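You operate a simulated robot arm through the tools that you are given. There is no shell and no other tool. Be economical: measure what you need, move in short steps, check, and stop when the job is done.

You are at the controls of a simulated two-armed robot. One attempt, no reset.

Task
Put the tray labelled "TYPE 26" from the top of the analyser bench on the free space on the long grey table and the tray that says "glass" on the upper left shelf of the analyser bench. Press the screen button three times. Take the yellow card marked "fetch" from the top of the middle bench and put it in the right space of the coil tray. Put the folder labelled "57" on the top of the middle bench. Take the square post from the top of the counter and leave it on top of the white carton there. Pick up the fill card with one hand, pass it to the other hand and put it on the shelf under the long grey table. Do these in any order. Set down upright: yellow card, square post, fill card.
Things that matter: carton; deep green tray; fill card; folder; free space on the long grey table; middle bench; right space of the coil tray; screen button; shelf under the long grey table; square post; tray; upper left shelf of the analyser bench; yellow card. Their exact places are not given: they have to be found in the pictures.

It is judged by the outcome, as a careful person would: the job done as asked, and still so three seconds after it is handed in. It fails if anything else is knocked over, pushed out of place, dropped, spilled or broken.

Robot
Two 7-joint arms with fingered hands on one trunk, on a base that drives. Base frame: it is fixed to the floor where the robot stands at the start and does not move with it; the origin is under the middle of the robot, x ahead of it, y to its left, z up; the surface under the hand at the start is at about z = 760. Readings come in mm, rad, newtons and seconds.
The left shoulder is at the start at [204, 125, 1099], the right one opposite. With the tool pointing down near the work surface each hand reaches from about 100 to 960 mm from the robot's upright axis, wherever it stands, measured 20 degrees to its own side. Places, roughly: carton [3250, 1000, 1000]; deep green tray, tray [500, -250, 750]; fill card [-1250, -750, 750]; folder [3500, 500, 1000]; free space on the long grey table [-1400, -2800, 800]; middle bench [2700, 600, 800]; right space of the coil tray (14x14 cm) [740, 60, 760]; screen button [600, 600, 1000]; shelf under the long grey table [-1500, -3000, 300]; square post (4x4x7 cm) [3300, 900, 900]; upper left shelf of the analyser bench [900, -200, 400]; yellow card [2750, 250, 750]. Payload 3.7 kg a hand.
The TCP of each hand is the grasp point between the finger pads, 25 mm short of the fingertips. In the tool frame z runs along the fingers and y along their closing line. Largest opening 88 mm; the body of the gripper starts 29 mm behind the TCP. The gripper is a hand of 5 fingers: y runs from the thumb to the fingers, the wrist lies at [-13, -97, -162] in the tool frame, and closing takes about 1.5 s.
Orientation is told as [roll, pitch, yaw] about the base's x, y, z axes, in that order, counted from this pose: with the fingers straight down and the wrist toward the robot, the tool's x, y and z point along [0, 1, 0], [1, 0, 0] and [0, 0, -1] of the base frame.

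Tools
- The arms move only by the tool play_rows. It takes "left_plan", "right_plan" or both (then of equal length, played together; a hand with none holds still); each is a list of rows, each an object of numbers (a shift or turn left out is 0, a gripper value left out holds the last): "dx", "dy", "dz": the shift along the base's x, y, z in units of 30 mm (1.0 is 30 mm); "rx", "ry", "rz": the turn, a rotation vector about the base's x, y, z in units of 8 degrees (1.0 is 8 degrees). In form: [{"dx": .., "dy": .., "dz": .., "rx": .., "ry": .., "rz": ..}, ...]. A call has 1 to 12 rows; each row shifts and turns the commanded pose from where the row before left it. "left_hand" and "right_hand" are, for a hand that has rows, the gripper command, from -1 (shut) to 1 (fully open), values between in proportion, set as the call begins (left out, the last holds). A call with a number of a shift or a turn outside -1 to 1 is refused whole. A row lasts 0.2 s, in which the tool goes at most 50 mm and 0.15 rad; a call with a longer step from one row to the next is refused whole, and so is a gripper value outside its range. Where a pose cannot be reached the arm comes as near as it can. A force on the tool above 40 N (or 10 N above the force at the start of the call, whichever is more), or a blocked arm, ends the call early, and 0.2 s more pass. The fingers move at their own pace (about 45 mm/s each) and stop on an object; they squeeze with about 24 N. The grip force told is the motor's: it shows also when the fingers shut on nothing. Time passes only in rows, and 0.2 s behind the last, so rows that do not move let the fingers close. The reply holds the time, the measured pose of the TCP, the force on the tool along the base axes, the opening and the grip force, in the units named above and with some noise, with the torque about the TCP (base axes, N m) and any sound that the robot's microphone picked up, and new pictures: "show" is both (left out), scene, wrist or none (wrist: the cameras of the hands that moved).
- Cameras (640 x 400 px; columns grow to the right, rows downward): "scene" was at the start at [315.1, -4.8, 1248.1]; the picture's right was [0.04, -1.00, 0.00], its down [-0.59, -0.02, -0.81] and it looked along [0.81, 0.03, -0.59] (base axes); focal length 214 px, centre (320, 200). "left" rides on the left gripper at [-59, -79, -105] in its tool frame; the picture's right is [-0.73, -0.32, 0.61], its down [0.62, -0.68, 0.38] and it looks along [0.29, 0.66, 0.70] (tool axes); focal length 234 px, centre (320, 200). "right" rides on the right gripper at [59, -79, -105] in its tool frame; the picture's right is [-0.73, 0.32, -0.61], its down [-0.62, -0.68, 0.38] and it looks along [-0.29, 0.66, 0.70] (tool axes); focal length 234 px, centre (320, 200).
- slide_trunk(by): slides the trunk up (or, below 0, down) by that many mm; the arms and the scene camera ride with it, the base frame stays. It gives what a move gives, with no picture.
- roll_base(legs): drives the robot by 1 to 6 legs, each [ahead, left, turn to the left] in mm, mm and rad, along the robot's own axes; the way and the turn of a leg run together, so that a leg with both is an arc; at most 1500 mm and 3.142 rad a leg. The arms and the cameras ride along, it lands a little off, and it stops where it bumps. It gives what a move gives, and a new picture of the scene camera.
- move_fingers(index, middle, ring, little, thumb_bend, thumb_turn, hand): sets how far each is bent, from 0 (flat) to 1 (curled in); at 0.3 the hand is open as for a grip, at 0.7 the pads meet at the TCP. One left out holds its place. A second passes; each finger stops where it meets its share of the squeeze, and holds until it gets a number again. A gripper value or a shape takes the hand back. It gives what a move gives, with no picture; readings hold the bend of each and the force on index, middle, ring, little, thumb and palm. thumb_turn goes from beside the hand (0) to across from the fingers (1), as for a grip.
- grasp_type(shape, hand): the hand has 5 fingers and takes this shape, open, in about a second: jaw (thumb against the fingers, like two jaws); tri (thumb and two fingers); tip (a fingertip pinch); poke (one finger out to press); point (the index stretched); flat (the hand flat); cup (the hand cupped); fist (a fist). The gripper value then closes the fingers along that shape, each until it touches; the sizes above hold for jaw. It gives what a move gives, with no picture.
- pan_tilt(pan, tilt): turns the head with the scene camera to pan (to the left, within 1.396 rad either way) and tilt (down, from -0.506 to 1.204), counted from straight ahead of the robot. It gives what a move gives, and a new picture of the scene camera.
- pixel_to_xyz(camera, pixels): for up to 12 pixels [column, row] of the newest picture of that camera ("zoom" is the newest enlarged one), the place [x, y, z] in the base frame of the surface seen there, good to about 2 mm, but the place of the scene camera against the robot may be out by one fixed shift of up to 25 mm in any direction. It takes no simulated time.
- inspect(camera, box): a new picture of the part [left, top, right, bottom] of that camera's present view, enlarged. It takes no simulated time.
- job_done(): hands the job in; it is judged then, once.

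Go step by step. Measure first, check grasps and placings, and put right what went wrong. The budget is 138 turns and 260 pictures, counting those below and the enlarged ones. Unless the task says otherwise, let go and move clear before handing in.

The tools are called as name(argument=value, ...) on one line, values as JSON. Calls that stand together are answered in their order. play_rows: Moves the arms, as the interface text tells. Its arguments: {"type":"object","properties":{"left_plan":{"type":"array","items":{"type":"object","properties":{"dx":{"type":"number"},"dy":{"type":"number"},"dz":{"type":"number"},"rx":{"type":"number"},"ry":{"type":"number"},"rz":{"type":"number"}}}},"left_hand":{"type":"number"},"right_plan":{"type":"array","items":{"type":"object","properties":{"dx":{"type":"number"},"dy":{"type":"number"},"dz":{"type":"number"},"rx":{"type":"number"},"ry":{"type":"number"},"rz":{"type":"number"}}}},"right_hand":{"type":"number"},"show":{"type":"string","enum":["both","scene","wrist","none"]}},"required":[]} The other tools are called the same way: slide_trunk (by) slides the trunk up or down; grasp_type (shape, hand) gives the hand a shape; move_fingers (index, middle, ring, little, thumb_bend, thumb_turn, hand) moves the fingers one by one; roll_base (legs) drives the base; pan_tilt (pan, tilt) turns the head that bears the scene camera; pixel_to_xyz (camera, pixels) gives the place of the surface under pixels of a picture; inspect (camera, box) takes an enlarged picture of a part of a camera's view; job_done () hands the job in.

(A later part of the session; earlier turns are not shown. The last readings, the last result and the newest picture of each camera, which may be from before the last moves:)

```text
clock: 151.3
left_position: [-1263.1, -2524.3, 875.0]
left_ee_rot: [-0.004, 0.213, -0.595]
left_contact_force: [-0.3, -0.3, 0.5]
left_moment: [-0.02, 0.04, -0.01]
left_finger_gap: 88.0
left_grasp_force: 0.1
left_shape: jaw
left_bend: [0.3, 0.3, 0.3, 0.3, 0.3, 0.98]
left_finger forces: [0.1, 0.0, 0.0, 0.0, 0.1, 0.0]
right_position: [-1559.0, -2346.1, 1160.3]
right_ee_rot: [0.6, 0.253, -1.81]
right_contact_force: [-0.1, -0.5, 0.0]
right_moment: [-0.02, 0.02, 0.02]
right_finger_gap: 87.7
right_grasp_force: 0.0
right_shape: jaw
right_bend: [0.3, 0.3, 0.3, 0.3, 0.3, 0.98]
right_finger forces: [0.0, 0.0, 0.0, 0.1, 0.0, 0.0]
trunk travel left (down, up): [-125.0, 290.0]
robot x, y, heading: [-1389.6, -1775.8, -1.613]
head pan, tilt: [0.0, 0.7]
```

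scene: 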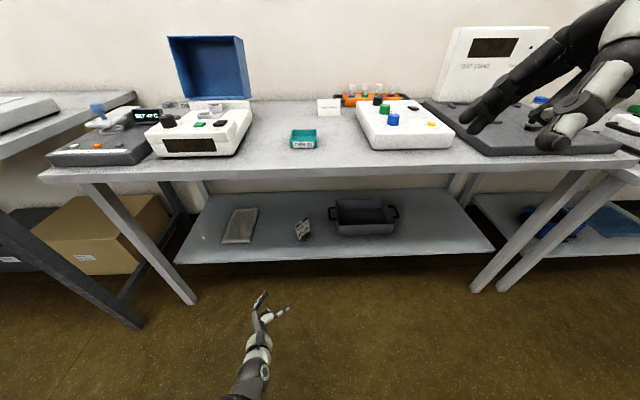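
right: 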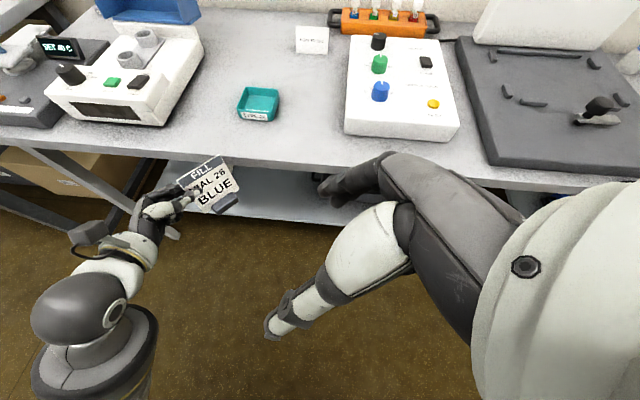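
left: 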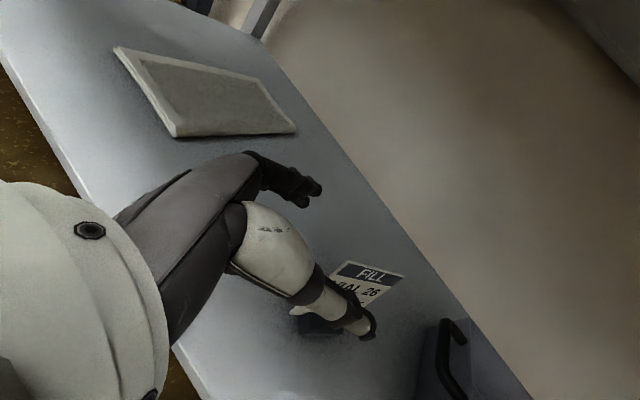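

Return both hands to the downward pose.

play_rows(left_plan=[{"dz": 0.5, "rx": -0.43, "ry": -0.63}, {"dz": 0.5, "rx": -0.43, "ry": -0.63}, {"dz": 0.5, "rz": -0.92}, {"dz": 0.5, "rz": -0.92}, {"dz": 0.5, "rz": -0.92}, {"dz": 0.5, "rz": -0.92}, {"dz": 0.5, "rz": -0.92}, {"dz": 0.3, "rz": -0.92}, {"rz": -0.92}, {"rz": -0.86}], right_plan=[{"rx": 0.2, "ry": 0.81, "rz": 0.21}, {"rx": 0.2, "ry": 0.81, "rz": 0.21}, {"rx": 0.2, "ry": 0.81, "rz": 0.22}, {"rx": 0.2, "ry": 0.81, "rz": 0.22}, {"rx": 0.2, "ry": 0.8, "rz": 0.22}, {"rx": -0.88, "ry": 0.21}, {"rx": -0.88, "ry": 0.22}, {"rz": 0.7}, {"rz": 0.7}, {}], show="scene")

```text
clock: 153.5
left_position: [-1262.6, -2524.2, 988.9]
left_ee_rot: [-0.006, 0.001, -1.613]
left_contact_force: [-0.8, 0.3, 0.0]
left_moment: [0.0, -0.02, -0.02]
left_finger_gap: 87.7
left_grasp_force: 0.1
left_shape: jaw
left_bend: [0.3, 0.3, 0.3, 0.3, 0.3, 0.98]
left_finger forces: [0.0, 0.0, 0.1, 0.1, 0.1, 0.1]
right_position: [-1560.4, -2345.9, 1158.1]
right_ee_rot: [-0.003, 0.001, -1.613]
right_contact_force: [0.1, -0.2, -0.5]
right_moment: [-0.01, -0.02, 0.03]
right_finger_gap: 87.7
right_grasp_force: 0.0
right_shape: jaw
right_bend: [0.3, 0.3, 0.3, 0.3, 0.3, 0.98]
right_finger forces: [0.0, 0.0, 0.0, 0.0, 0.0, 0.0]
trunk travel left (down, up): [-125.0, 290.0]
robot x, y, heading: [-1389.6, -1777.6, -1.617]
head pan, tilt: [0.0, 0.7]
```

scene: 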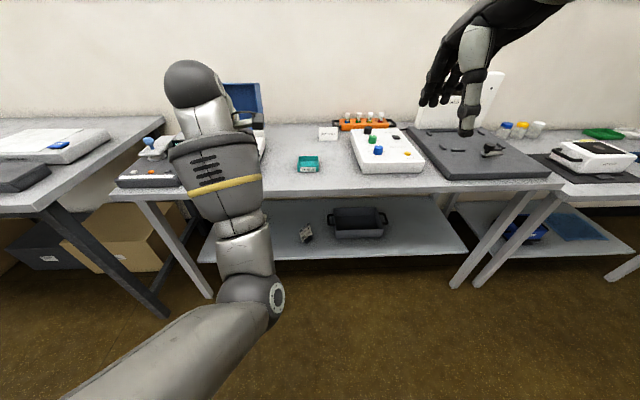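

Both hands ready. Pull the left hand in, then drive back to the analyser bench for the GLASS tray.

play_rows(left_plan=[{"dy": 1}, {"dy": 1}, {"dy": 1}, {"dy": 1}, {"dy": 1}, {"dy": 1}, {"dy": 1}, {"dy": 1}, {"dy": 1}], show="none")

roll_base(legs=[[0, 0, 1.617], [1180, 0, 0], [0, 1400, 0]])

```text
clock: 155.5
left_position: [-1261.9, -2469.2, 984.5]
left_ee_rot: [-0.005, -0.003, -1.613]
left_contact_force: [0.1, -0.5, -0.3]
left_moment: [0.0, -0.01, -0.01]
left_finger_gap: 87.9
left_grasp_force: 0.2
left_shape: jaw
left_bend: [0.3, 0.3, 0.3, 0.3, 0.3, 0.98]
left_finger forces: [0.1, 0.0, 0.1, 0.0, 0.0, 0.0]
left hand out of reach, approached as far as the arm can: row 2, 3, 4, 5, 6, 7, 8, 9
right_position: [-1559.6, -2345.7, 1159.3]
right_ee_rot: [-0.002, 0.002, -1.613]
right_contact_force: [0.6, -0.4, -0.7]
right_moment: [-0.01, 0.0, 0.0]
right_finger_gap: 87.7
right_grasp_force: 0.1
right_shape: jaw
right_bend: [0.3, 0.3, 0.3, 0.3, 0.3, 0.98]
right_finger forces: [0.0, 0.0, 0.0, 0.0, 0.0, 0.0]
trunk travel left (down, up): [-125.0, 290.0]
robot x, y, heading: [-1393.6, -1775.5, -1.615]
head pan, tilt: [0.0, 0.7]
```

```text
clock: 177.6
left_position: [446.0, -175.2, 983.8]
left_ee_rot: [-0.007, -0.003, 0.012]
left_contact_force: [-0.3, 0.5, 0.2]
left_moment: [0.04, 0.02, 0.04]
left_finger_gap: 87.9
left_grasp_force: 0.1
left_shape: jaw
left_bend: [0.3, 0.3, 0.3, 0.3, 0.3, 0.98]
left_finger forces: [0.0, 0.0, 0.1, 0.0, 0.0, 0.0]
right_position: [338.7, -480.1, 1158.6]
right_ee_rot: [-0.001, 0.002, 0.011]
right_contact_force: [0.5, -0.4, 0.5]
right_moment: [0.0, -0.03, -0.01]
right_finger_gap: 87.9
right_grasp_force: 0.0
right_shape: jaw
right_bend: [0.3, 0.3, 0.3, 0.3, 0.3, 0.98]
right_finger forces: [0.1, 0.0, 0.1, 0.0, 0.0, 0.1]
trunk travel left (down, up): [-125.0, 290.0]
robot x, y, heading: [-239.2, -342.2, 0.013]
head pan, tilt: [0.0, 0.7]
```

scene: 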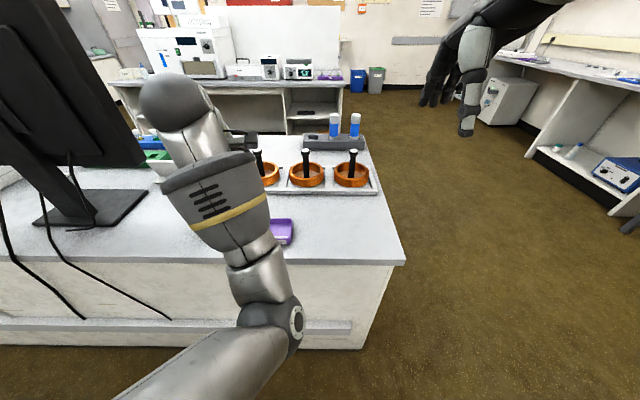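

The left hand is already near the GLASS tray. Tilt it 30° forward and place it above the near wall for a wrist look.

play_rows(left_plan=[{"dy": 0.9, "ry": -0.94}, {"dy": 0.9, "ry": -0.94}, {"dy": 0.9, "ry": -0.94}, {"dy": 0.9, "ry": -0.93}, {"dy": 0.7, "dz": -0.8}, {"dz": -0.8}], left_hand=0)

```text
clock: 179.0
left_position: [443.8, -46.9, 935.2]
left_ee_rot: [-0.014, -0.53, 0.015]
left_contact_force: [-0.4, 0.8, -0.5]
left_moment: [0.01, 0.04, -0.04]
left_finger_gap: 44.3
left_grasp_force: 0.1
left_shape: jaw
left_bend: [0.74, 0.44, 0.41, 0.41, 0.69, 1.0]
left_finger forces: [0.0, 0.0, 0.0, 0.0, 0.0, 0.1]
right_position: [339.6, -480.7, 1159.6]
right_ee_rot: [-0.002, 0.001, 0.011]
right_contact_force: [0.3, -0.1, 0.4]
right_moment: [0.0, 0.0, -0.01]
right_finger_gap: 87.8
right_grasp_force: 0.1
right_shape: jaw
right_bend: [0.3, 0.3, 0.3, 0.3, 0.3, 0.98]
right_finger forces: [0.0, 0.0, 0.1, 0.0, 0.0, 0.0]
trunk travel left (down, up): [-125.0, 290.0]
robot x, y, heading: [-241.4, -337.8, 0.01]
head pan, tilt: [0.0, 0.7]
```

scene: 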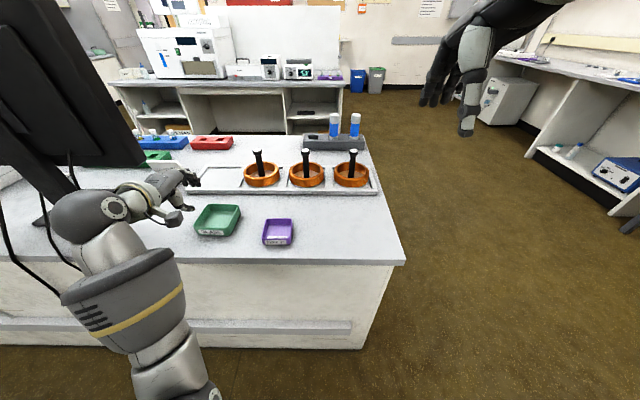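
left: 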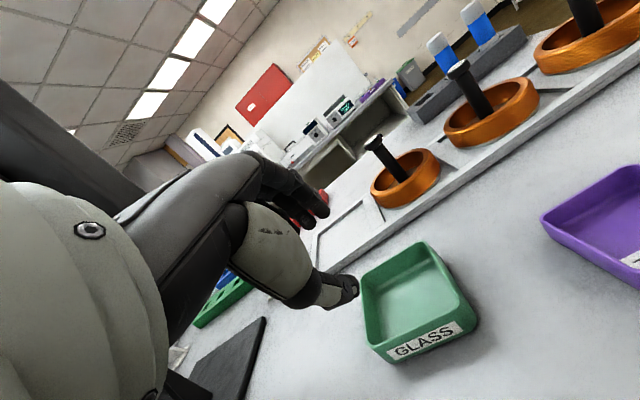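

Measure the tray's rim from this wrist view and check the odd finger bend by zoom.

pixel_to_xyz(camera="left", pixels=[[371, 344], [384, 361], [474, 325], [422, 243], [362, 272], [420, 342], [410, 290], [350, 370], [448, 282], [366, 310]])

inspect(camera="left", box=[220, 140, 500, 380])

```text
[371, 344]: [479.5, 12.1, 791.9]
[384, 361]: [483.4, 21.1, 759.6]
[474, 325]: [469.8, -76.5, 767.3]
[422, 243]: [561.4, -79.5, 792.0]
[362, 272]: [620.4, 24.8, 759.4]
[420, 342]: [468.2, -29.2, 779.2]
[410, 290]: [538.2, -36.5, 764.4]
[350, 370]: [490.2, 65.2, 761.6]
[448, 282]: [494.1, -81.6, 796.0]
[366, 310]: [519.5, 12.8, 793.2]
```

```text
1.67 times, centred on (360, 260) of left
```

zoom: 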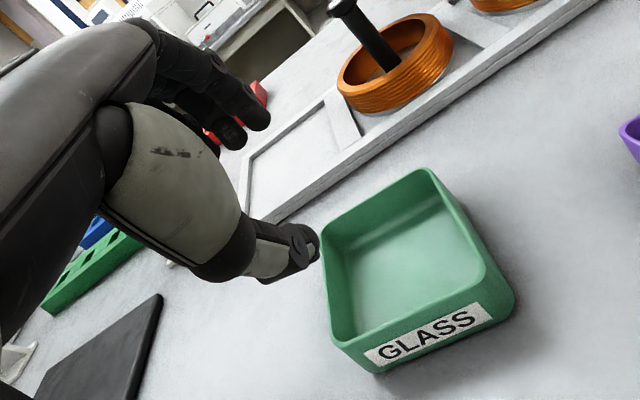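

Near wall centre ≈(472,-33), rim z≈793. Re-cycle the fingers to clear the odd index bend, checking readings.

play_rows(left_plan=[{}, {}, {}, {}, {}], left_hand=1, show="none")

play_rows(left_plan=[{}, {}, {}, {}, {}, {}], left_hand=0.1, show="wrist")

```text
clock: 180.2
left_position: [443.5, -46.6, 935.6]
left_ee_rot: [-0.013, -0.528, 0.016]
left_contact_force: [0.5, -0.4, -0.5]
left_moment: [-0.02, 0.01, 0.02]
left_finger_gap: 87.6
left_grasp_force: 0.1
left_shape: jaw
left_bend: [0.3, 0.3, 0.3, 0.3, 0.3, 0.98]
left_finger forces: [0.0, 0.0, 0.0, 0.0, 0.0, 0.0]
right_position: [339.0, -479.2, 1158.1]
right_ee_rot: [-0.003, 0.002, 0.01]
right_contact_force: [-0.3, 0.3, 0.2]
right_moment: [0.01, 0.02, 0.01]
right_finger_gap: 87.9
right_grasp_force: 0.1
right_shape: jaw
right_bend: [0.3, 0.3, 0.3, 0.3, 0.3, 0.98]
right_finger forces: [0.0, 0.0, 0.0, 0.0, 0.1, 0.1]
trunk travel left (down, up): [-125.0, 290.0]
robot x, y, heading: [-245.4, -339.8, 0.011]
head pan, tilt: [0.0, 0.7]
```

```text
clock: 181.6
left_position: [444.7, -46.5, 934.9]
left_ee_rot: [-0.012, -0.527, 0.016]
left_contact_force: [-0.2, 0.0, -0.7]
left_moment: [0.02, 0.01, -0.04]
left_finger_gap: 48.8
left_grasp_force: 0.0
left_shape: jaw
left_bend: [0.74, 0.42, 0.39, 0.42, 0.67, 1.0]
left_finger forces: [0.0, 0.1, 0.1, 0.0, 0.0, 0.1]
right_position: [339.0, -479.9, 1158.7]
right_ee_rot: [-0.002, 0.001, 0.011]
right_contact_force: [0.2, 0.3, 1.1]
right_moment: [0.01, -0.03, 0.04]
right_finger_gap: 87.6
right_grasp_force: 0.0
right_shape: jaw
right_bend: [0.3, 0.3, 0.3, 0.3, 0.3, 0.98]
right_finger forces: [0.1, 0.1, 0.1, 0.1, 0.0, 0.1]
trunk travel left (down, up): [-125.0, 290.0]
robot x, y, heading: [-244.0, -342.0, 0.014]
head pan, tilt: [0.0, 0.7]
```

left: 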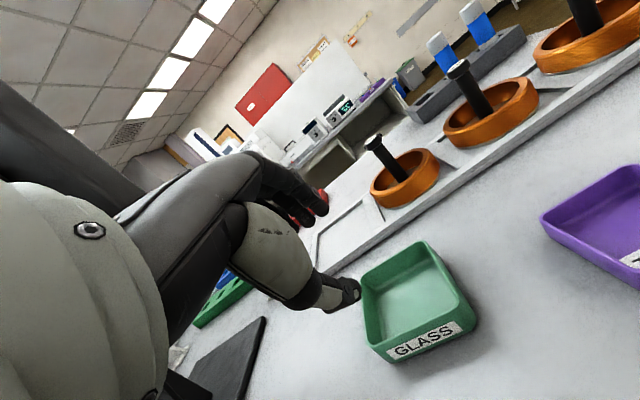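

Partial gripper values bend unevenly, so I'll set the fingers individually, then approach the near wall along the finger axis.

move_fingers(hand="left", index=0.4, middle=0.4, ring=0.4, little=0.4, thumb_bend=0.55, thumb_turn=1.0)

play_rows(left_plan=[{"dx": -0.1, "dy": 0.15, "dz": -0.97}, {"dx": -0.1, "dy": 0.15, "dz": -0.97}, {"dx": -0.1, "dy": 0.15, "dz": -0.96}, {}], show="wrist")

inspect(camera="left", box=[220, 140, 500, 380])

```text
clock: 182.6
left_position: [445.2, -46.5, 934.8]
left_ee_rot: [-0.013, -0.525, 0.016]
left_contact_force: [0.1, 0.5, 0.1]
left_moment: [-0.01, 0.03, 0.01]
left_finger_gap: 46.8
left_grasp_force: 0.0
left_shape: fingers
left_bend: [0.4, 0.4, 0.4, 0.4, 0.55, 1.0]
left_finger forces: [0.0, 0.0, 0.1, 0.0, 0.1, 0.0]
right_position: [338.2, -479.8, 1159.9]
right_ee_rot: [0.0, 0.003, 0.011]
right_contact_force: [-1.2, -0.9, 0.1]
right_moment: [0.01, -0.02, 0.03]
right_finger_gap: 87.7
right_grasp_force: 0.0
right_shape: jaw
right_bend: [0.3, 0.3, 0.3, 0.3, 0.3, 0.98]
right_finger forces: [0.0, 0.0, 0.0, 0.1, 0.0, 0.0]
trunk travel left (down, up): [-125.0, 290.0]
robot x, y, heading: [-241.6, -346.2, 0.007]
head pan, tilt: [0.0, 0.7]
```

```text
clock: 183.6
left_position: [436.1, -32.5, 848.2]
left_ee_rot: [-0.012, -0.528, 0.014]
left_contact_force: [-0.3, -0.1, -1.2]
left_moment: [-0.03, -0.02, -0.01]
left_finger_gap: 46.7
left_grasp_force: 0.0
left_shape: fingers
left_bend: [0.4, 0.4, 0.4, 0.4, 0.55, 1.0]
left_finger forces: [0.0, 0.0, 0.1, 0.0, 0.0, 0.0]
right_position: [338.8, -481.0, 1159.8]
right_ee_rot: [-0.002, 0.002, 0.011]
right_contact_force: [1.4, -0.3, 1.0]
right_moment: [-0.02, 0.0, 0.0]
right_finger_gap: 87.6
right_grasp_force: 0.0
right_shape: jaw
right_bend: [0.3, 0.3, 0.3, 0.3, 0.3, 0.98]
right_finger forces: [0.1, 0.1, 0.1, 0.0, 0.0, 0.0]
trunk travel left (down, up): [-125.0, 290.0]
robot x, y, heading: [-242.6, -339.5, 0.01]
head pan, tilt: [0.0, 0.7]
```

left: 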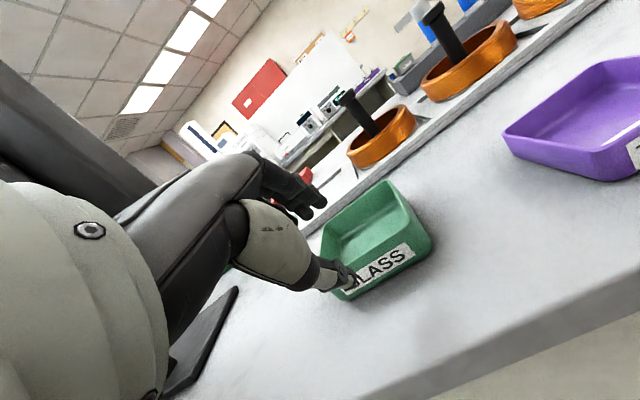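

```text
1.67 times, centred on (360, 260) of left
```

zoom: 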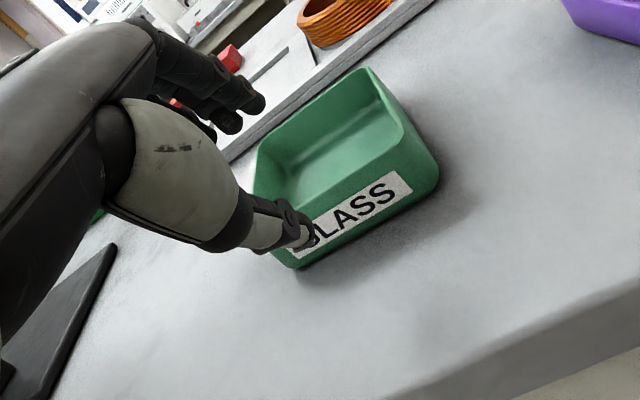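

Advance 60 mm along the finger axis over the near wall.

play_rows(left_plan=[{"dx": 0.4, "dz": -0.6}, {"dx": 0.35, "dz": -0.6}, {"dx": 0.22, "dz": -0.5}, {}], show="wrist")

inspect(camera="left", box=[220, 140, 500, 380])

```text
clock: 184.6
left_position: [464.0, -33.7, 798.1]
left_ee_rot: [-0.012, -0.528, 0.016]
left_contact_force: [-0.7, 0.7, 1.0]
left_moment: [0.0, 0.03, 0.0]
left_finger_gap: 46.2
left_grasp_force: 0.6
left_shape: fingers
left_bend: [0.4, 0.4, 0.4, 0.4, 0.56, 1.0]
left_finger forces: [0.0, 0.0, 0.1, 0.0, 1.1, 0.0]
right_position: [338.9, -481.0, 1158.5]
right_ee_rot: [-0.002, 0.001, 0.01]
right_contact_force: [-0.9, 0.1, 0.3]
right_moment: [0.0, 0.02, 0.02]
right_finger_gap: 88.0
right_grasp_force: 0.0
right_shape: jaw
right_bend: [0.3, 0.3, 0.3, 0.3, 0.3, 0.98]
right_finger forces: [0.0, 0.0, 0.0, 0.1, 0.0, 0.0]
trunk travel left (down, up): [-125.0, 290.0]
robot x, y, heading: [-239.4, -342.1, 0.016]
head pan, tilt: [0.0, 0.7]
```

left: 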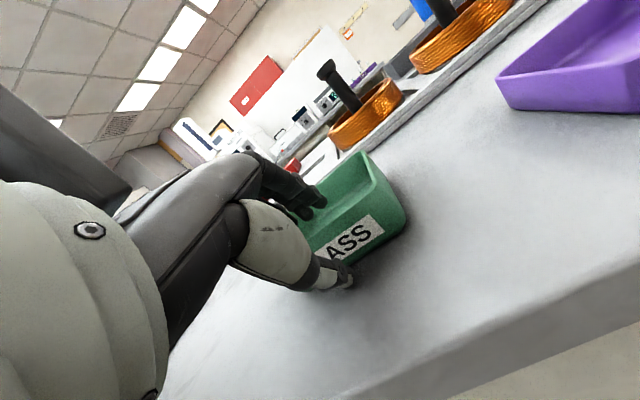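

```text
1.67 times, centred on (360, 260) of left
```

zoom: 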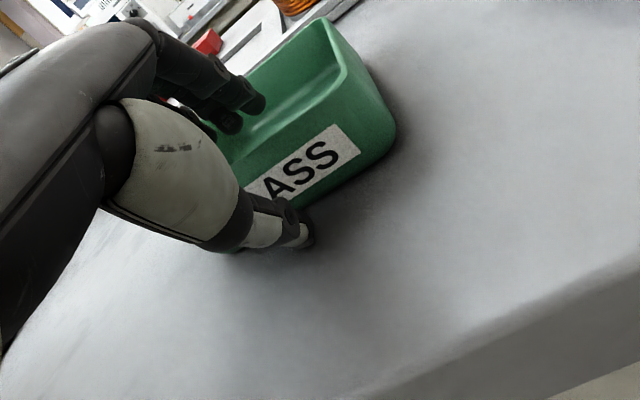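

Wall lies between thumb (outside) and fingers (inside). Close.

play_rows(left_plan=[{}, {}, {}, {}, {}, {}, {}], left_hand=-1, show="wrist")

```text
clock: 186.2
left_position: [462.8, -33.1, 797.4]
left_ee_rot: [-0.013, -0.526, 0.015]
left_contact_force: [-0.8, -0.8, -0.8]
left_moment: [0.03, 0.03, -0.04]
left_finger_gap: 0.2
left_grasp_force: 24.1
left_shape: jaw
left_bend: [0.7, 0.7, 0.71, 0.7, 0.71, 1.0]
left_finger forces: [12.3, 5.3, 1.7, 0.5, 19.5, 0.1]
right_position: [338.7, -480.0, 1160.3]
right_ee_rot: [-0.001, 0.002, 0.01]
right_contact_force: [0.4, 0.4, 0.6]
right_moment: [0.02, -0.01, 0.01]
right_finger_gap: 87.7
right_grasp_force: 0.1
right_shape: jaw
right_bend: [0.3, 0.3, 0.3, 0.3, 0.3, 0.98]
right_finger forces: [0.0, 0.0, 0.0, 0.0, 0.0, 0.0]
trunk travel left (down, up): [-125.0, 290.0]
robot x, y, heading: [-237.8, -339.5, 0.014]
head pan, tilt: [0.0, 0.7]
```

left: 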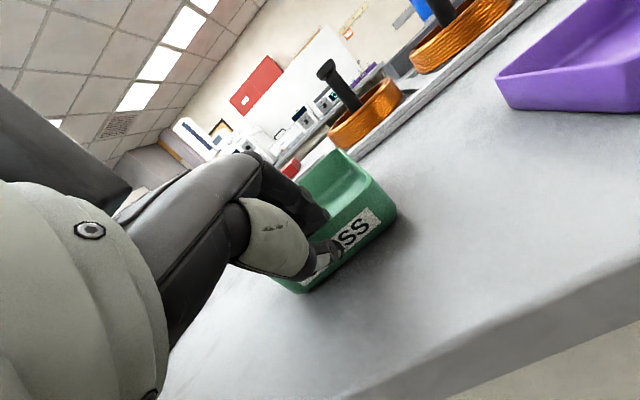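

Closed on the thin wall; lift 60 mm to check hold.

play_rows(left_plan=[{"dz": 0.3}, {"dz": 0.5}, {"dz": 0.6}, {"dz": 0.6}])

```text
clock: 187.2
left_position: [464.2, -33.2, 856.5]
left_ee_rot: [-0.013, -0.526, 0.015]
left_contact_force: [0.1, -0.3, -1.1]
left_moment: [-0.01, 0.05, 0.02]
left_finger_gap: 0.0
left_grasp_force: 24.0
left_shape: jaw
left_bend: [0.7, 0.7, 0.7, 0.7, 0.71, 1.0]
left_finger forces: [13.3, 4.6, 1.5, 0.2, 19.7, 0.0]
right_position: [339.0, -479.3, 1160.2]
right_ee_rot: [-0.002, 0.0, 0.012]
right_contact_force: [-0.2, 0.1, -0.3]
right_moment: [-0.03, 0.02, 0.01]
right_finger_gap: 88.2
right_grasp_force: 0.0
right_shape: jaw
right_bend: [0.3, 0.3, 0.3, 0.3, 0.3, 0.98]
right_finger forces: [0.0, 0.0, 0.0, 0.1, 0.0, 0.1]
trunk travel left (down, up): [-125.0, 290.0]
robot x, y, heading: [-238.3, -338.9, 0.013]
head pan, tilt: [0.0, 0.7]
```

scene: 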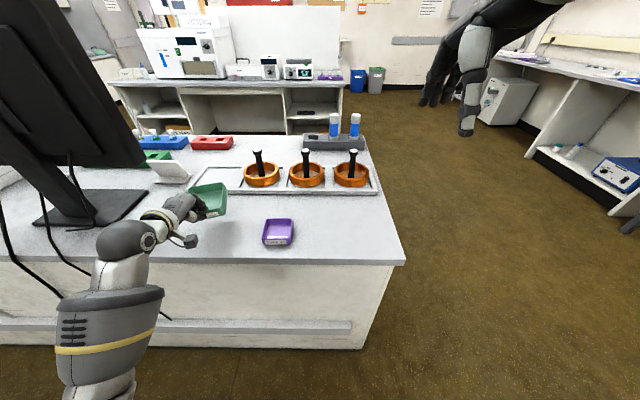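
left: 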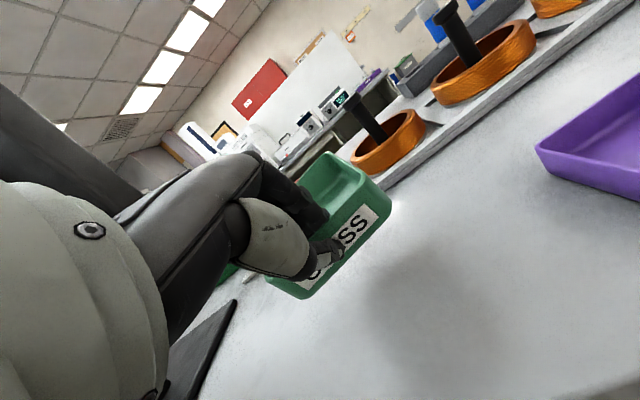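

Tray held level. Raise it more and drive round to the +x side of the bench.

play_rows(left_plan=[{"dz": 0.9}, {"dz": 0.9}, {"dz": 0.9}], show="none")

roll_base(legs=[[-100, 0, 0], [0, -1100, 0], [1500, 0, 0], [700, 0, 0]])

roll_base(legs=[[0, 0, 1.57]])

roll_base(legs=[[0, 0, 1.57]])

```text
clock: 188.0
left_position: [465.1, -34.3, 936.6]
left_ee_rot: [-0.015, -0.527, 0.015]
left_contact_force: [-0.5, -0.7, -1.7]
left_moment: [0.0, 0.08, -0.03]
left_finger_gap: 0.0
left_grasp_force: 23.9
left_shape: jaw
left_bend: [0.7, 0.7, 0.7, 0.7, 0.71, 1.0]
left_finger forces: [13.4, 4.4, 1.6, 0.3, 19.7, 0.0]
right_position: [338.8, -479.3, 1158.7]
right_ee_rot: [0.001, 0.001, 0.01]
right_contact_force: [0.0, 0.6, 0.1]
right_moment: [-0.02, 0.04, 0.04]
right_finger_gap: 87.8
right_grasp_force: 0.1
right_shape: jaw
right_bend: [0.3, 0.3, 0.3, 0.3, 0.3, 0.98]
right_finger forces: [0.0, 0.1, 0.1, 0.0, 0.1, 0.1]
trunk travel left (down, up): [-125.0, 290.0]
robot x, y, heading: [-241.6, -343.1, 0.01]
head pan, tilt: [0.0, 0.7]
```

```text
clock: 209.2
left_position: [2596.4, -1143.1, 936.6]
left_ee_rot: [-0.013, -0.526, -0.006]
left_contact_force: [-0.6, 1.0, -1.7]
left_moment: [0.0, 0.07, 0.01]
left_finger_gap: 0.0
left_grasp_force: 23.7
left_shape: jaw
left_bend: [0.7, 0.7, 0.7, 0.7, 0.71, 1.0]
left_finger forces: [13.9, 4.2, 1.6, 0.2, 20.1, 0.0]
right_position: [2461.1, -1587.6, 1159.2]
right_ee_rot: [-0.002, 0.001, -0.008]
right_contact_force: [0.7, 0.6, 0.4]
right_moment: [-0.02, -0.02, -0.02]
right_finger_gap: 87.7
right_grasp_force: 0.1
right_shape: jaw
right_bend: [0.3, 0.3, 0.3, 0.3, 0.3, 0.98]
right_finger forces: [0.0, 0.0, 0.0, 0.0, 0.1, 0.0]
trunk travel left (down, up): [-125.0, 290.0]
robot x, y, heading: [1882.9, -1439.0, -0.005]
head pan, tilt: [0.0, 0.7]
```

scene: 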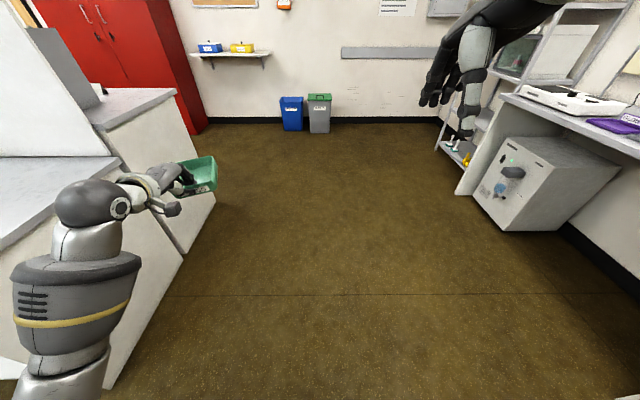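

```text
clock: 213.5
left_position: [1577.3, -732.1, 936.3]
left_ee_rot: [-0.012, -0.528, 1.585]
left_contact_force: [0.1, -0.8, -1.3]
left_moment: [-0.06, -0.02, 0.0]
left_finger_gap: 0.0
left_grasp_force: 24.0
left_shape: jaw
left_bend: [0.7, 0.7, 0.7, 0.7, 0.72, 1.0]
left_finger forces: [13.3, 4.1, 1.6, 0.0, 19.2, 0.0]
right_position: [2023.3, -857.9, 1158.7]
right_ee_rot: [-0.001, 0.001, 1.579]
right_contact_force: [0.1, 1.0, -1.6]
right_moment: [-0.02, -0.01, 0.01]
right_finger_gap: 87.6
right_grasp_force: 0.0
right_shape: jaw
right_bend: [0.3, 0.3, 0.3, 0.3, 0.3, 0.98]
right_finger forces: [0.0, 0.0, 0.0, 0.0, 0.0, 0.0]
trunk travel left (down, up): [-125.0, 290.0]
robot x, y, heading: [1883.0, -1439.3, 1.58]
head pan, tilt: [0.0, 0.7]
```

scene: 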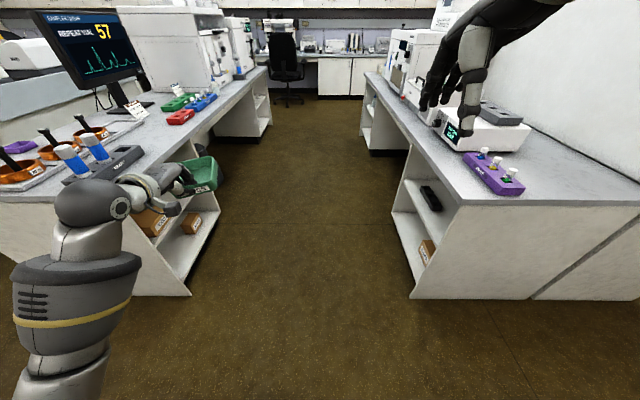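

```text
clock: 217.6
left_position: [1168.7, -1725.1, 936.6]
left_ee_rot: [-0.012, -0.525, 3.127]
left_contact_force: [1.2, -1.6, -2.0]
left_moment: [0.04, -0.06, -0.01]
left_finger_gap: 0.0
left_grasp_force: 23.9
left_shape: jaw
left_bend: [0.7, 0.7, 0.7, 0.7, 0.72, 1.0]
left_finger forces: [12.9, 3.9, 1.5, 0.0, 18.4, 0.0]
right_position: [1309.1, -1283.2, 1160.1]
right_ee_rot: [-0.002, 0.001, 3.123]
right_contact_force: [0.5, 0.1, 0.4]
right_moment: [0.0, -0.01, 0.03]
right_finger_gap: 87.6
right_grasp_force: 0.0
right_shape: jaw
right_bend: [0.3, 0.3, 0.3, 0.3, 0.3, 0.98]
right_finger forces: [0.0, 0.0, 0.0, 0.0, 0.0, 0.0]
trunk travel left (down, up): [-125.0, 290.0]
robot x, y, heading: [1887.0, -1433.5, 3.127]
head pan, tilt: [0.0, 0.7]
```

scene: 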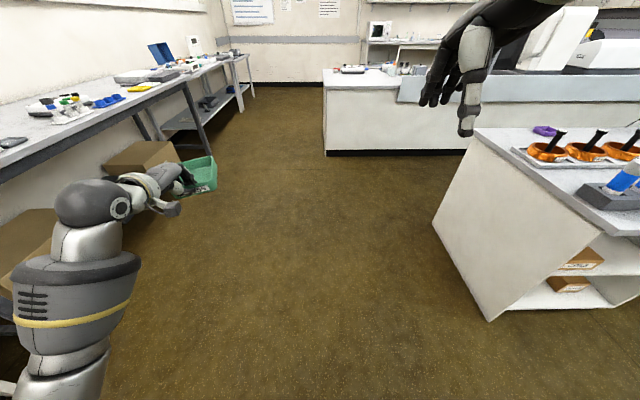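

The shelf openings (brown boxes inside) face +x as expected. Pull the left hand in, then strafe to face the shelf.

play_rows(left_plan=[{"dx": 1}, {"dx": 1}, {"dx": 1}, {"dx": 1}, {"dx": 1}, {"dx": 1}], show="none")

roll_base(legs=[[0, 0, 0.014], [-60, -700, 0]])

pan_tilt(pan=0, tilt=0.6)

```text
clock: 219.0
left_position: [1312.7, -1748.5, 920.8]
left_ee_rot: [-0.012, -0.527, 3.128]
left_contact_force: [0.3, 0.2, -0.3]
left_moment: [0.02, -0.06, -0.01]
left_finger_gap: 0.1
left_grasp_force: 24.3
left_shape: jaw
left_bend: [0.7, 0.7, 0.7, 0.7, 0.72, 1.0]
left_finger forces: [13.5, 3.9, 1.5, 0.0, 18.9, 0.0]
left hand out of reach, approached as far as the arm can: row 5, 6
right_position: [1309.3, -1282.9, 1159.0]
right_ee_rot: [-0.002, 0.0, 3.124]
right_contact_force: [-0.2, -0.1, 0.6]
right_moment: [0.02, 0.0, 0.02]
right_finger_gap: 87.9
right_grasp_force: 0.0
right_shape: jaw
right_bend: [0.3, 0.3, 0.3, 0.3, 0.3, 0.98]
right_finger forces: [0.0, 0.1, 0.0, 0.0, 0.0, 0.0]
trunk travel left (down, up): [-125.0, 290.0]
robot x, y, heading: [1885.6, -1434.9, 3.123]
head pan, tilt: [0.0, 0.7]
```

```text
clock: 226.1
left_position: [1377.3, -1041.2, 921.2]
left_ee_rot: [-0.011, -0.527, -3.138]
left_contact_force: [0.6, -0.5, -0.5]
left_moment: [0.0, -0.04, 0.02]
left_finger_gap: 0.0
left_grasp_force: 23.7
left_shape: jaw
left_bend: [0.7, 0.7, 0.7, 0.7, 0.72, 1.0]
left_finger forces: [13.4, 3.9, 1.5, 0.0, 19.1, 0.1]
right_position: [1367.3, -575.8, 1158.7]
right_ee_rot: [-0.004, 0.003, 3.139]
right_contact_force: [0.1, 0.1, -0.8]
right_moment: [0.0, 0.01, 0.01]
right_finger_gap: 88.1
right_grasp_force: 0.0
right_shape: jaw
right_bend: [0.3, 0.3, 0.3, 0.3, 0.3, 0.98]
right_finger forces: [0.0, 0.0, 0.1, 0.1, 0.0, 0.0]
trunk travel left (down, up): [-125.0, 290.0]
robot x, y, heading: [1946.2, -724.1, 3.142]
head pan, tilt: [0.0, 0.7]
```

scene: 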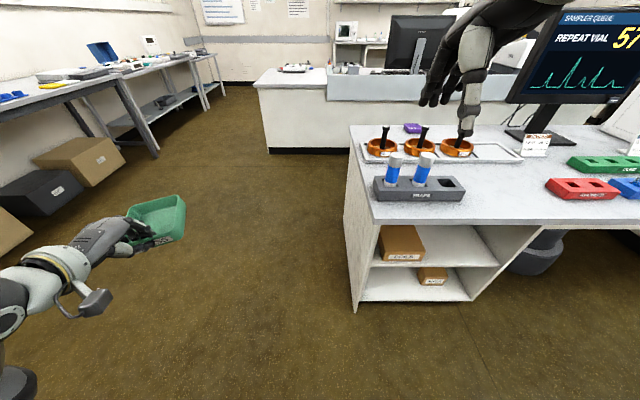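

```text
clock: 226.8
left_position: [1378.9, -1041.5, 920.7]
left_ee_rot: [-0.012, -0.527, -3.138]
left_contact_force: [0.3, -0.4, -1.8]
left_moment: [-0.02, -0.06, 0.0]
left_finger_gap: 0.0
left_grasp_force: 23.7
left_shape: jaw
left_bend: [0.7, 0.7, 0.7, 0.7, 0.72, 1.0]
left_finger forces: [13.4, 3.9, 1.5, 0.1, 19.0, 0.1]
right_position: [1366.5, -576.1, 1158.6]
right_ee_rot: [-0.002, 0.002, 3.139]
right_contact_force: [0.6, 0.1, 0.5]
right_moment: [0.0, -0.04, 0.02]
right_finger_gap: 87.4
right_grasp_force: 0.0
right_shape: jaw
right_bend: [0.3, 0.3, 0.3, 0.3, 0.3, 0.98]
right_finger forces: [0.0, 0.0, 0.1, 0.1, 0.1, 0.1]
trunk travel left (down, up): [-125.0, 290.0]
robot x, y, heading: [1948.8, -722.8, 3.149]
head pan, tilt: [0.0, 0.6]
```

scene: 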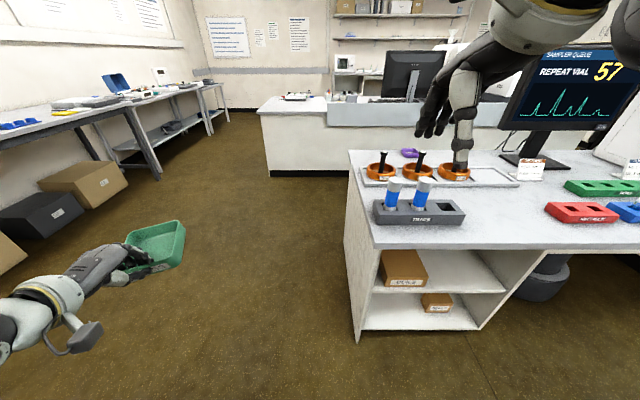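

The upper left shelf has a brown box at its left (404,268) and free space at (465,272). Measure.

inspect(camera="scene", box=[340, 200, 600, 360])

pixel_to_xyz(camera="scene", pixels=[[380, 289], [428, 285], [465, 275], [500, 290], [450, 292], [375, 247], [500, 247], [357, 335], [480, 325], [440, 255], [405, 265], [440, 218]])

```text
2.46 times, centred on (470, 280) of scene
```

zoom: 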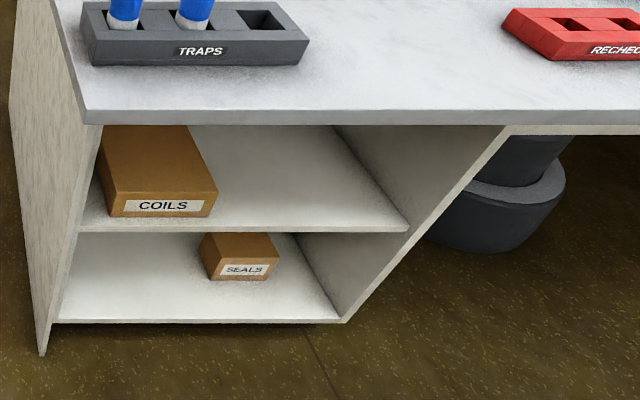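

```text
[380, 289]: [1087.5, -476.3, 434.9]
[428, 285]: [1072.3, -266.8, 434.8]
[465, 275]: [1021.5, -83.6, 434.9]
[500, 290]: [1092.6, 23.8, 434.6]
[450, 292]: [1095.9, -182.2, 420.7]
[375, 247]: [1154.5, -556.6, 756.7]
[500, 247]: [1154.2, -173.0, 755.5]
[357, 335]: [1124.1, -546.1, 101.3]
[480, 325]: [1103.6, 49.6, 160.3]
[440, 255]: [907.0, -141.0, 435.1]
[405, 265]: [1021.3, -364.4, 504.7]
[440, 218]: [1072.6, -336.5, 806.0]
```

Shelf surface z≈421, free y -255…+15, front edge x≈1095. Lower the trunk and the left hand here in free space, keeping it extended ~700 mm.

slide_trunk(by=-125)

play_rows(left_plan=[{"dx": -0.8, "dz": -0.5}, {"dx": -0.8, "dz": -0.7}, {"dx": -0.8, "dz": -0.9}, {"dx": -0.8, "dz": -0.9}, {"dx": -0.8, "dz": -0.9}, {"dz": -1}, {"dz": -1}, {"dz": -1}, {"dz": -1}, {"dz": -1}, {"dz": -1}, {"dz": -0.8}])

```text
clock: 228.3
left_position: [1390.4, -1041.7, 672.8]
left_ee_rot: [-0.012, -0.153, -3.139]
left_contact_force: [0.4, -0.6, -1.2]
left_moment: [0.02, -0.04, 0.01]
left_finger_gap: 0.0
left_grasp_force: 24.3
left_shape: jaw
left_bend: [0.7, 0.7, 0.7, 0.7, 0.72, 1.0]
left_finger forces: [13.4, 4.0, 1.6, 0.2, 18.8, 0.0]
right_position: [1368.1, -575.2, 1034.9]
right_ee_rot: [-0.002, -0.001, 3.141]
right_contact_force: [-0.4, -0.3, -0.5]
right_moment: [-0.03, 0.0, -0.03]
right_finger_gap: 87.8
right_grasp_force: 0.0
right_shape: jaw
right_bend: [0.3, 0.3, 0.3, 0.3, 0.3, 0.98]
right_finger forces: [0.0, 0.0, 0.1, 0.1, 0.1, 0.1]
trunk travel left (down, up): [0.0, 416.0]
robot x, y, heading: [1943.8, -720.2, 3.144]
head pan, tilt: [0.0, 0.6]
```

```text
clock: 230.9
left_position: [1269.1, -1043.9, 350.5]
left_ee_rot: [-0.011, -0.154, -3.139]
left_contact_force: [-0.3, 0.2, -1.5]
left_moment: [0.03, -0.08, 0.0]
left_finger_gap: 0.0
left_grasp_force: 24.0
left_shape: jaw
left_bend: [0.7, 0.7, 0.7, 0.7, 0.72, 1.0]
left_finger forces: [13.9, 3.8, 1.7, 0.1, 19.2, 0.0]
right_position: [1366.7, -575.8, 1034.7]
right_ee_rot: [0.0, 0.001, 3.14]
right_contact_force: [-0.8, -0.6, -0.1]
right_moment: [0.02, -0.01, 0.03]
right_finger_gap: 87.8
right_grasp_force: 0.0
right_shape: jaw
right_bend: [0.3, 0.3, 0.3, 0.3, 0.3, 0.98]
right_finger forces: [0.0, 0.0, 0.1, 0.0, 0.0, 0.0]
trunk travel left (down, up): [0.0, 416.0]
robot x, y, heading: [1947.8, -721.4, -3.147]
head pan, tilt: [0.0, 0.6]
```

scene: 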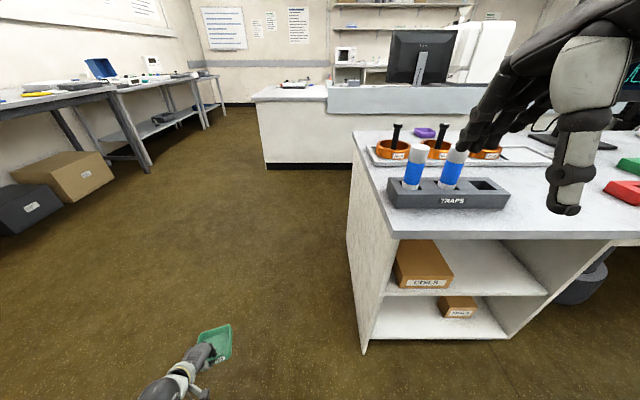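
left: 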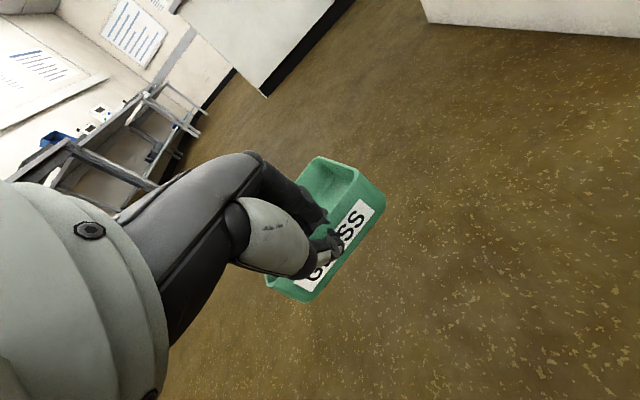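

The tray has tipped forward ~21° with the wrist; restore the tilt and rise to z≈480.

play_rows(left_plan=[{"ry": 0.67, "dz": 0.8}, {"ry": 0.67, "dz": 0.8}, {"ry": 0.67, "dz": 0.9}, {"ry": 0.66, "dz": 0.9}, {"dz": 1}, {}])

```text
clock: 232.3
left_position: [1269.3, -1041.7, 483.9]
left_ee_rot: [-0.011, -0.526, -3.138]
left_contact_force: [0.3, 0.2, -1.2]
left_moment: [-0.01, -0.07, 0.01]
left_finger_gap: 0.1
left_grasp_force: 24.4
left_shape: jaw
left_bend: [0.7, 0.7, 0.7, 0.7, 0.72, 1.0]
left_finger forces: [14.1, 3.5, 1.6, 0.1, 19.5, 0.0]
right_position: [1366.7, -576.5, 1034.7]
right_ee_rot: [-0.001, 0.001, 3.14]
right_contact_force: [1.0, -0.3, 0.1]
right_moment: [0.01, 0.04, 0.01]
right_finger_gap: 88.0
right_grasp_force: 0.0
right_shape: jaw
right_bend: [0.3, 0.3, 0.3, 0.3, 0.3, 0.98]
right_finger forces: [0.0, 0.0, 0.0, 0.0, 0.0, 0.0]
trunk travel left (down, up): [0.0, 416.0]
robot x, y, heading: [1944.7, -718.8, -3.138]
head pan, tilt: [0.0, 0.6]
```

scene: 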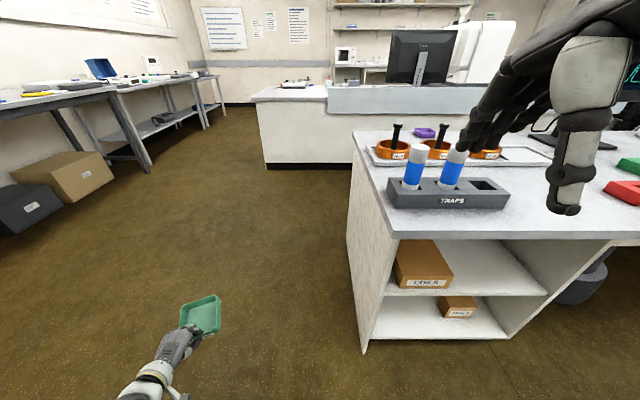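
left: 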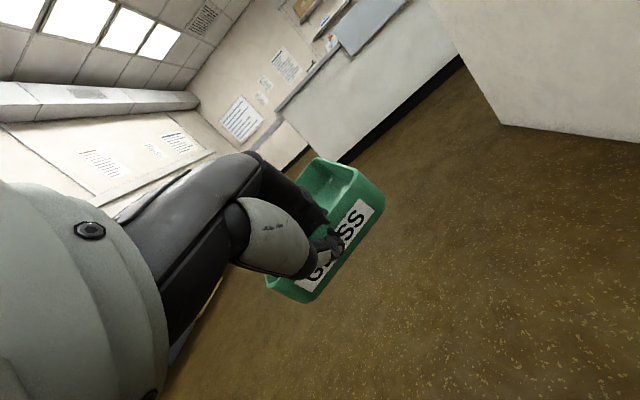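

Tray level at z 484. Back 50 mm and strafe 920 mm so the hand faces the free shelf space.

roll_base(legs=[[-50, 0, 0], [0, -920, 0]])

pan_tilt(pan=0.4, tilt=0.85)

```text
clock: 241.3
left_position: [1317.9, -120.7, 484.9]
left_ee_rot: [-0.013, -0.526, -3.138]
left_contact_force: [-0.3, -0.2, -1.3]
left_moment: [0.04, -0.07, -0.02]
left_finger_gap: 0.0
left_grasp_force: 23.8
left_shape: jaw
left_bend: [0.7, 0.7, 0.7, 0.7, 0.72, 1.0]
left_finger forces: [14.2, 3.6, 1.6, 0.1, 19.5, 0.0]
right_position: [1416.3, 344.5, 1032.6]
right_ee_rot: [-0.003, 0.002, 3.141]
right_contact_force: [-0.9, 0.8, -0.7]
right_moment: [0.05, 0.0, 0.0]
right_finger_gap: 87.8
right_grasp_force: 0.1
right_shape: jaw
right_bend: [0.3, 0.3, 0.3, 0.3, 0.3, 0.98]
right_finger forces: [0.0, 0.0, 0.1, 0.0, 0.0, 0.0]
trunk travel left (down, up): [0.0, 416.0]
robot x, y, heading: [1994.6, 200.9, -3.144]
head pan, tilt: [0.0, 0.6]
```

scene: 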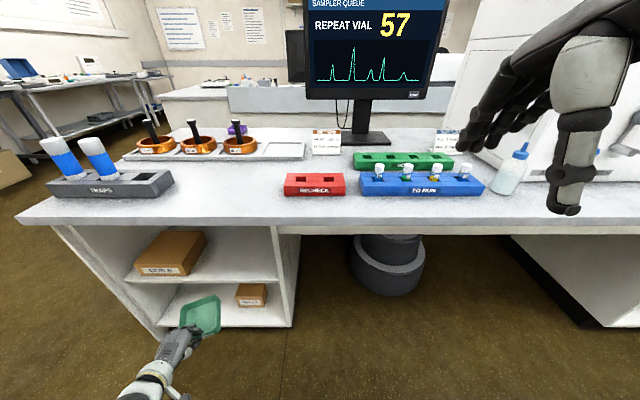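

```text
clock: 242.1
left_position: [1317.7, -119.6, 484.5]
left_ee_rot: [-0.014, -0.526, -3.138]
left_contact_force: [-0.4, 0.5, -0.8]
left_moment: [0.01, -0.08, 0.02]
left_finger_gap: 0.1
left_grasp_force: 24.2
left_shape: jaw
left_bend: [0.7, 0.7, 0.7, 0.7, 0.72, 1.0]
left_finger forces: [14.2, 3.6, 1.6, 0.1, 19.5, 0.0]
right_position: [1416.4, 346.1, 1035.0]
right_ee_rot: [-0.003, 0.001, 3.141]
right_contact_force: [0.2, 0.1, -0.3]
right_moment: [0.03, 0.02, 0.01]
right_finger_gap: 87.7
right_grasp_force: 0.0
right_shape: jaw
right_bend: [0.3, 0.3, 0.3, 0.3, 0.3, 0.98]
right_finger forces: [0.0, 0.1, 0.0, 0.1, 0.1, 0.0]
trunk travel left (down, up): [0.0, 416.0]
robot x, y, heading: [1990.5, 201.4, -3.141]
head pan, tilt: [0.4, 0.85]
```

scene: 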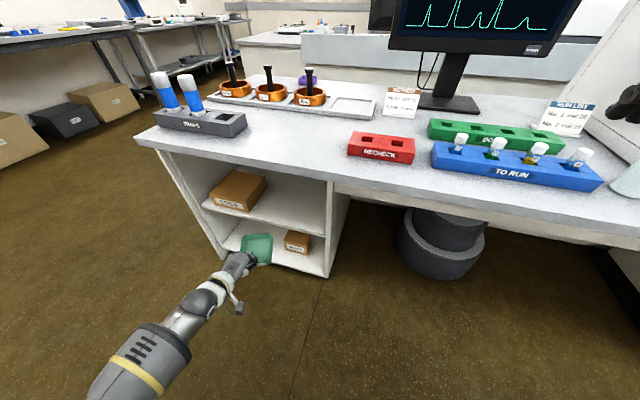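

Aligned. Drive forward 240 mm to insert the tray.

roll_base(legs=[[230, 0, 0]])

play_rows(left_plan=[{}], show="wrist")

pixel_to_xyz(camera="left", pixels=[[420, 330], [450, 250], [350, 370], [400, 150], [560, 250]])

```text
clock: 243.9
left_position: [1087.3, -118.7, 483.3]
left_ee_rot: [-0.013, -0.527, -3.14]
left_contact_force: [-0.8, -0.5, -1.0]
left_moment: [0.02, -0.03, 0.01]
left_finger_gap: 0.0
left_grasp_force: 24.1
left_shape: jaw
left_bend: [0.7, 0.7, 0.7, 0.7, 0.72, 1.0]
left_finger forces: [14.2, 3.6, 1.6, 0.1, 19.5, 0.0]
right_position: [1185.2, 346.9, 1033.6]
right_ee_rot: [-0.002, 0.002, 3.14]
right_contact_force: [-0.5, 0.4, -0.4]
right_moment: [-0.01, 0.0, 0.01]
right_finger_gap: 87.9
right_grasp_force: 0.1
right_shape: jaw
right_bend: [0.3, 0.3, 0.3, 0.3, 0.3, 0.98]
right_finger forces: [0.0, 0.0, 0.1, 0.0, 0.0, 0.1]
trunk travel left (down, up): [0.0, 416.0]
robot x, y, heading: [1763.5, 202.4, 3.143]
head pan, tilt: [0.4, 0.85]
```

scene: 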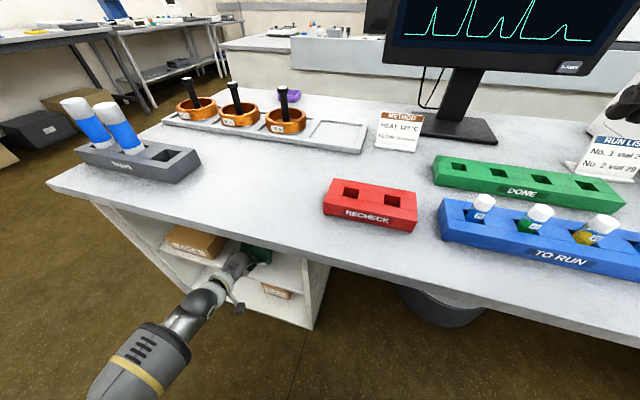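

```text
clock: 244.3
left_position: [1088.4, -118.3, 483.5]
left_ee_rot: [-0.014, -0.525, -3.139]
left_contact_force: [0.1, 0.2, -0.7]
left_moment: [0.04, -0.07, 0.03]
left_finger_gap: 0.2
left_grasp_force: 24.1
left_shape: jaw
left_bend: [0.7, 0.7, 0.7, 0.7, 0.72, 1.0]
left_finger forces: [14.3, 3.7, 1.6, 0.0, 19.6, 0.1]
right_position: [1186.6, 346.7, 1033.1]
right_ee_rot: [-0.002, 0.001, 3.142]
right_contact_force: [1.1, 0.6, 0.1]
right_moment: [0.01, -0.01, -0.03]
right_finger_gap: 87.9
right_grasp_force: 0.1
right_shape: jaw
right_bend: [0.3, 0.3, 0.3, 0.3, 0.3, 0.98]
right_finger forces: [0.1, 0.0, 0.0, 0.0, 0.0, 0.0]
trunk travel left (down, up): [0.0, 416.0]
robot x, y, heading: [1763.3, 201.0, 3.137]
head pan, tilt: [0.4, 0.85]
```

left: 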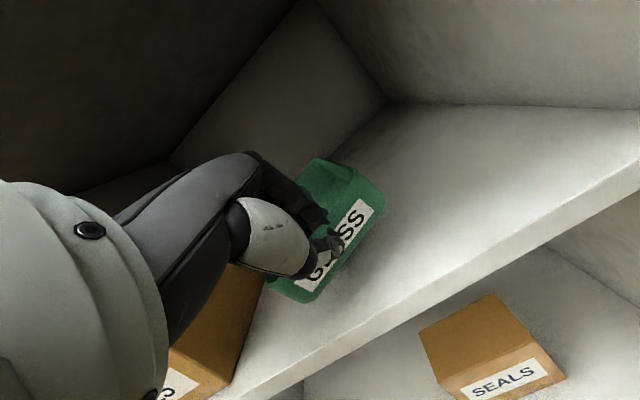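

```text
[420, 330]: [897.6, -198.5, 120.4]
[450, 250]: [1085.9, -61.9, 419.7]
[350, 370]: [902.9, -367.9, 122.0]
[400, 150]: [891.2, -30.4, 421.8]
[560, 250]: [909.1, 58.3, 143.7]
```

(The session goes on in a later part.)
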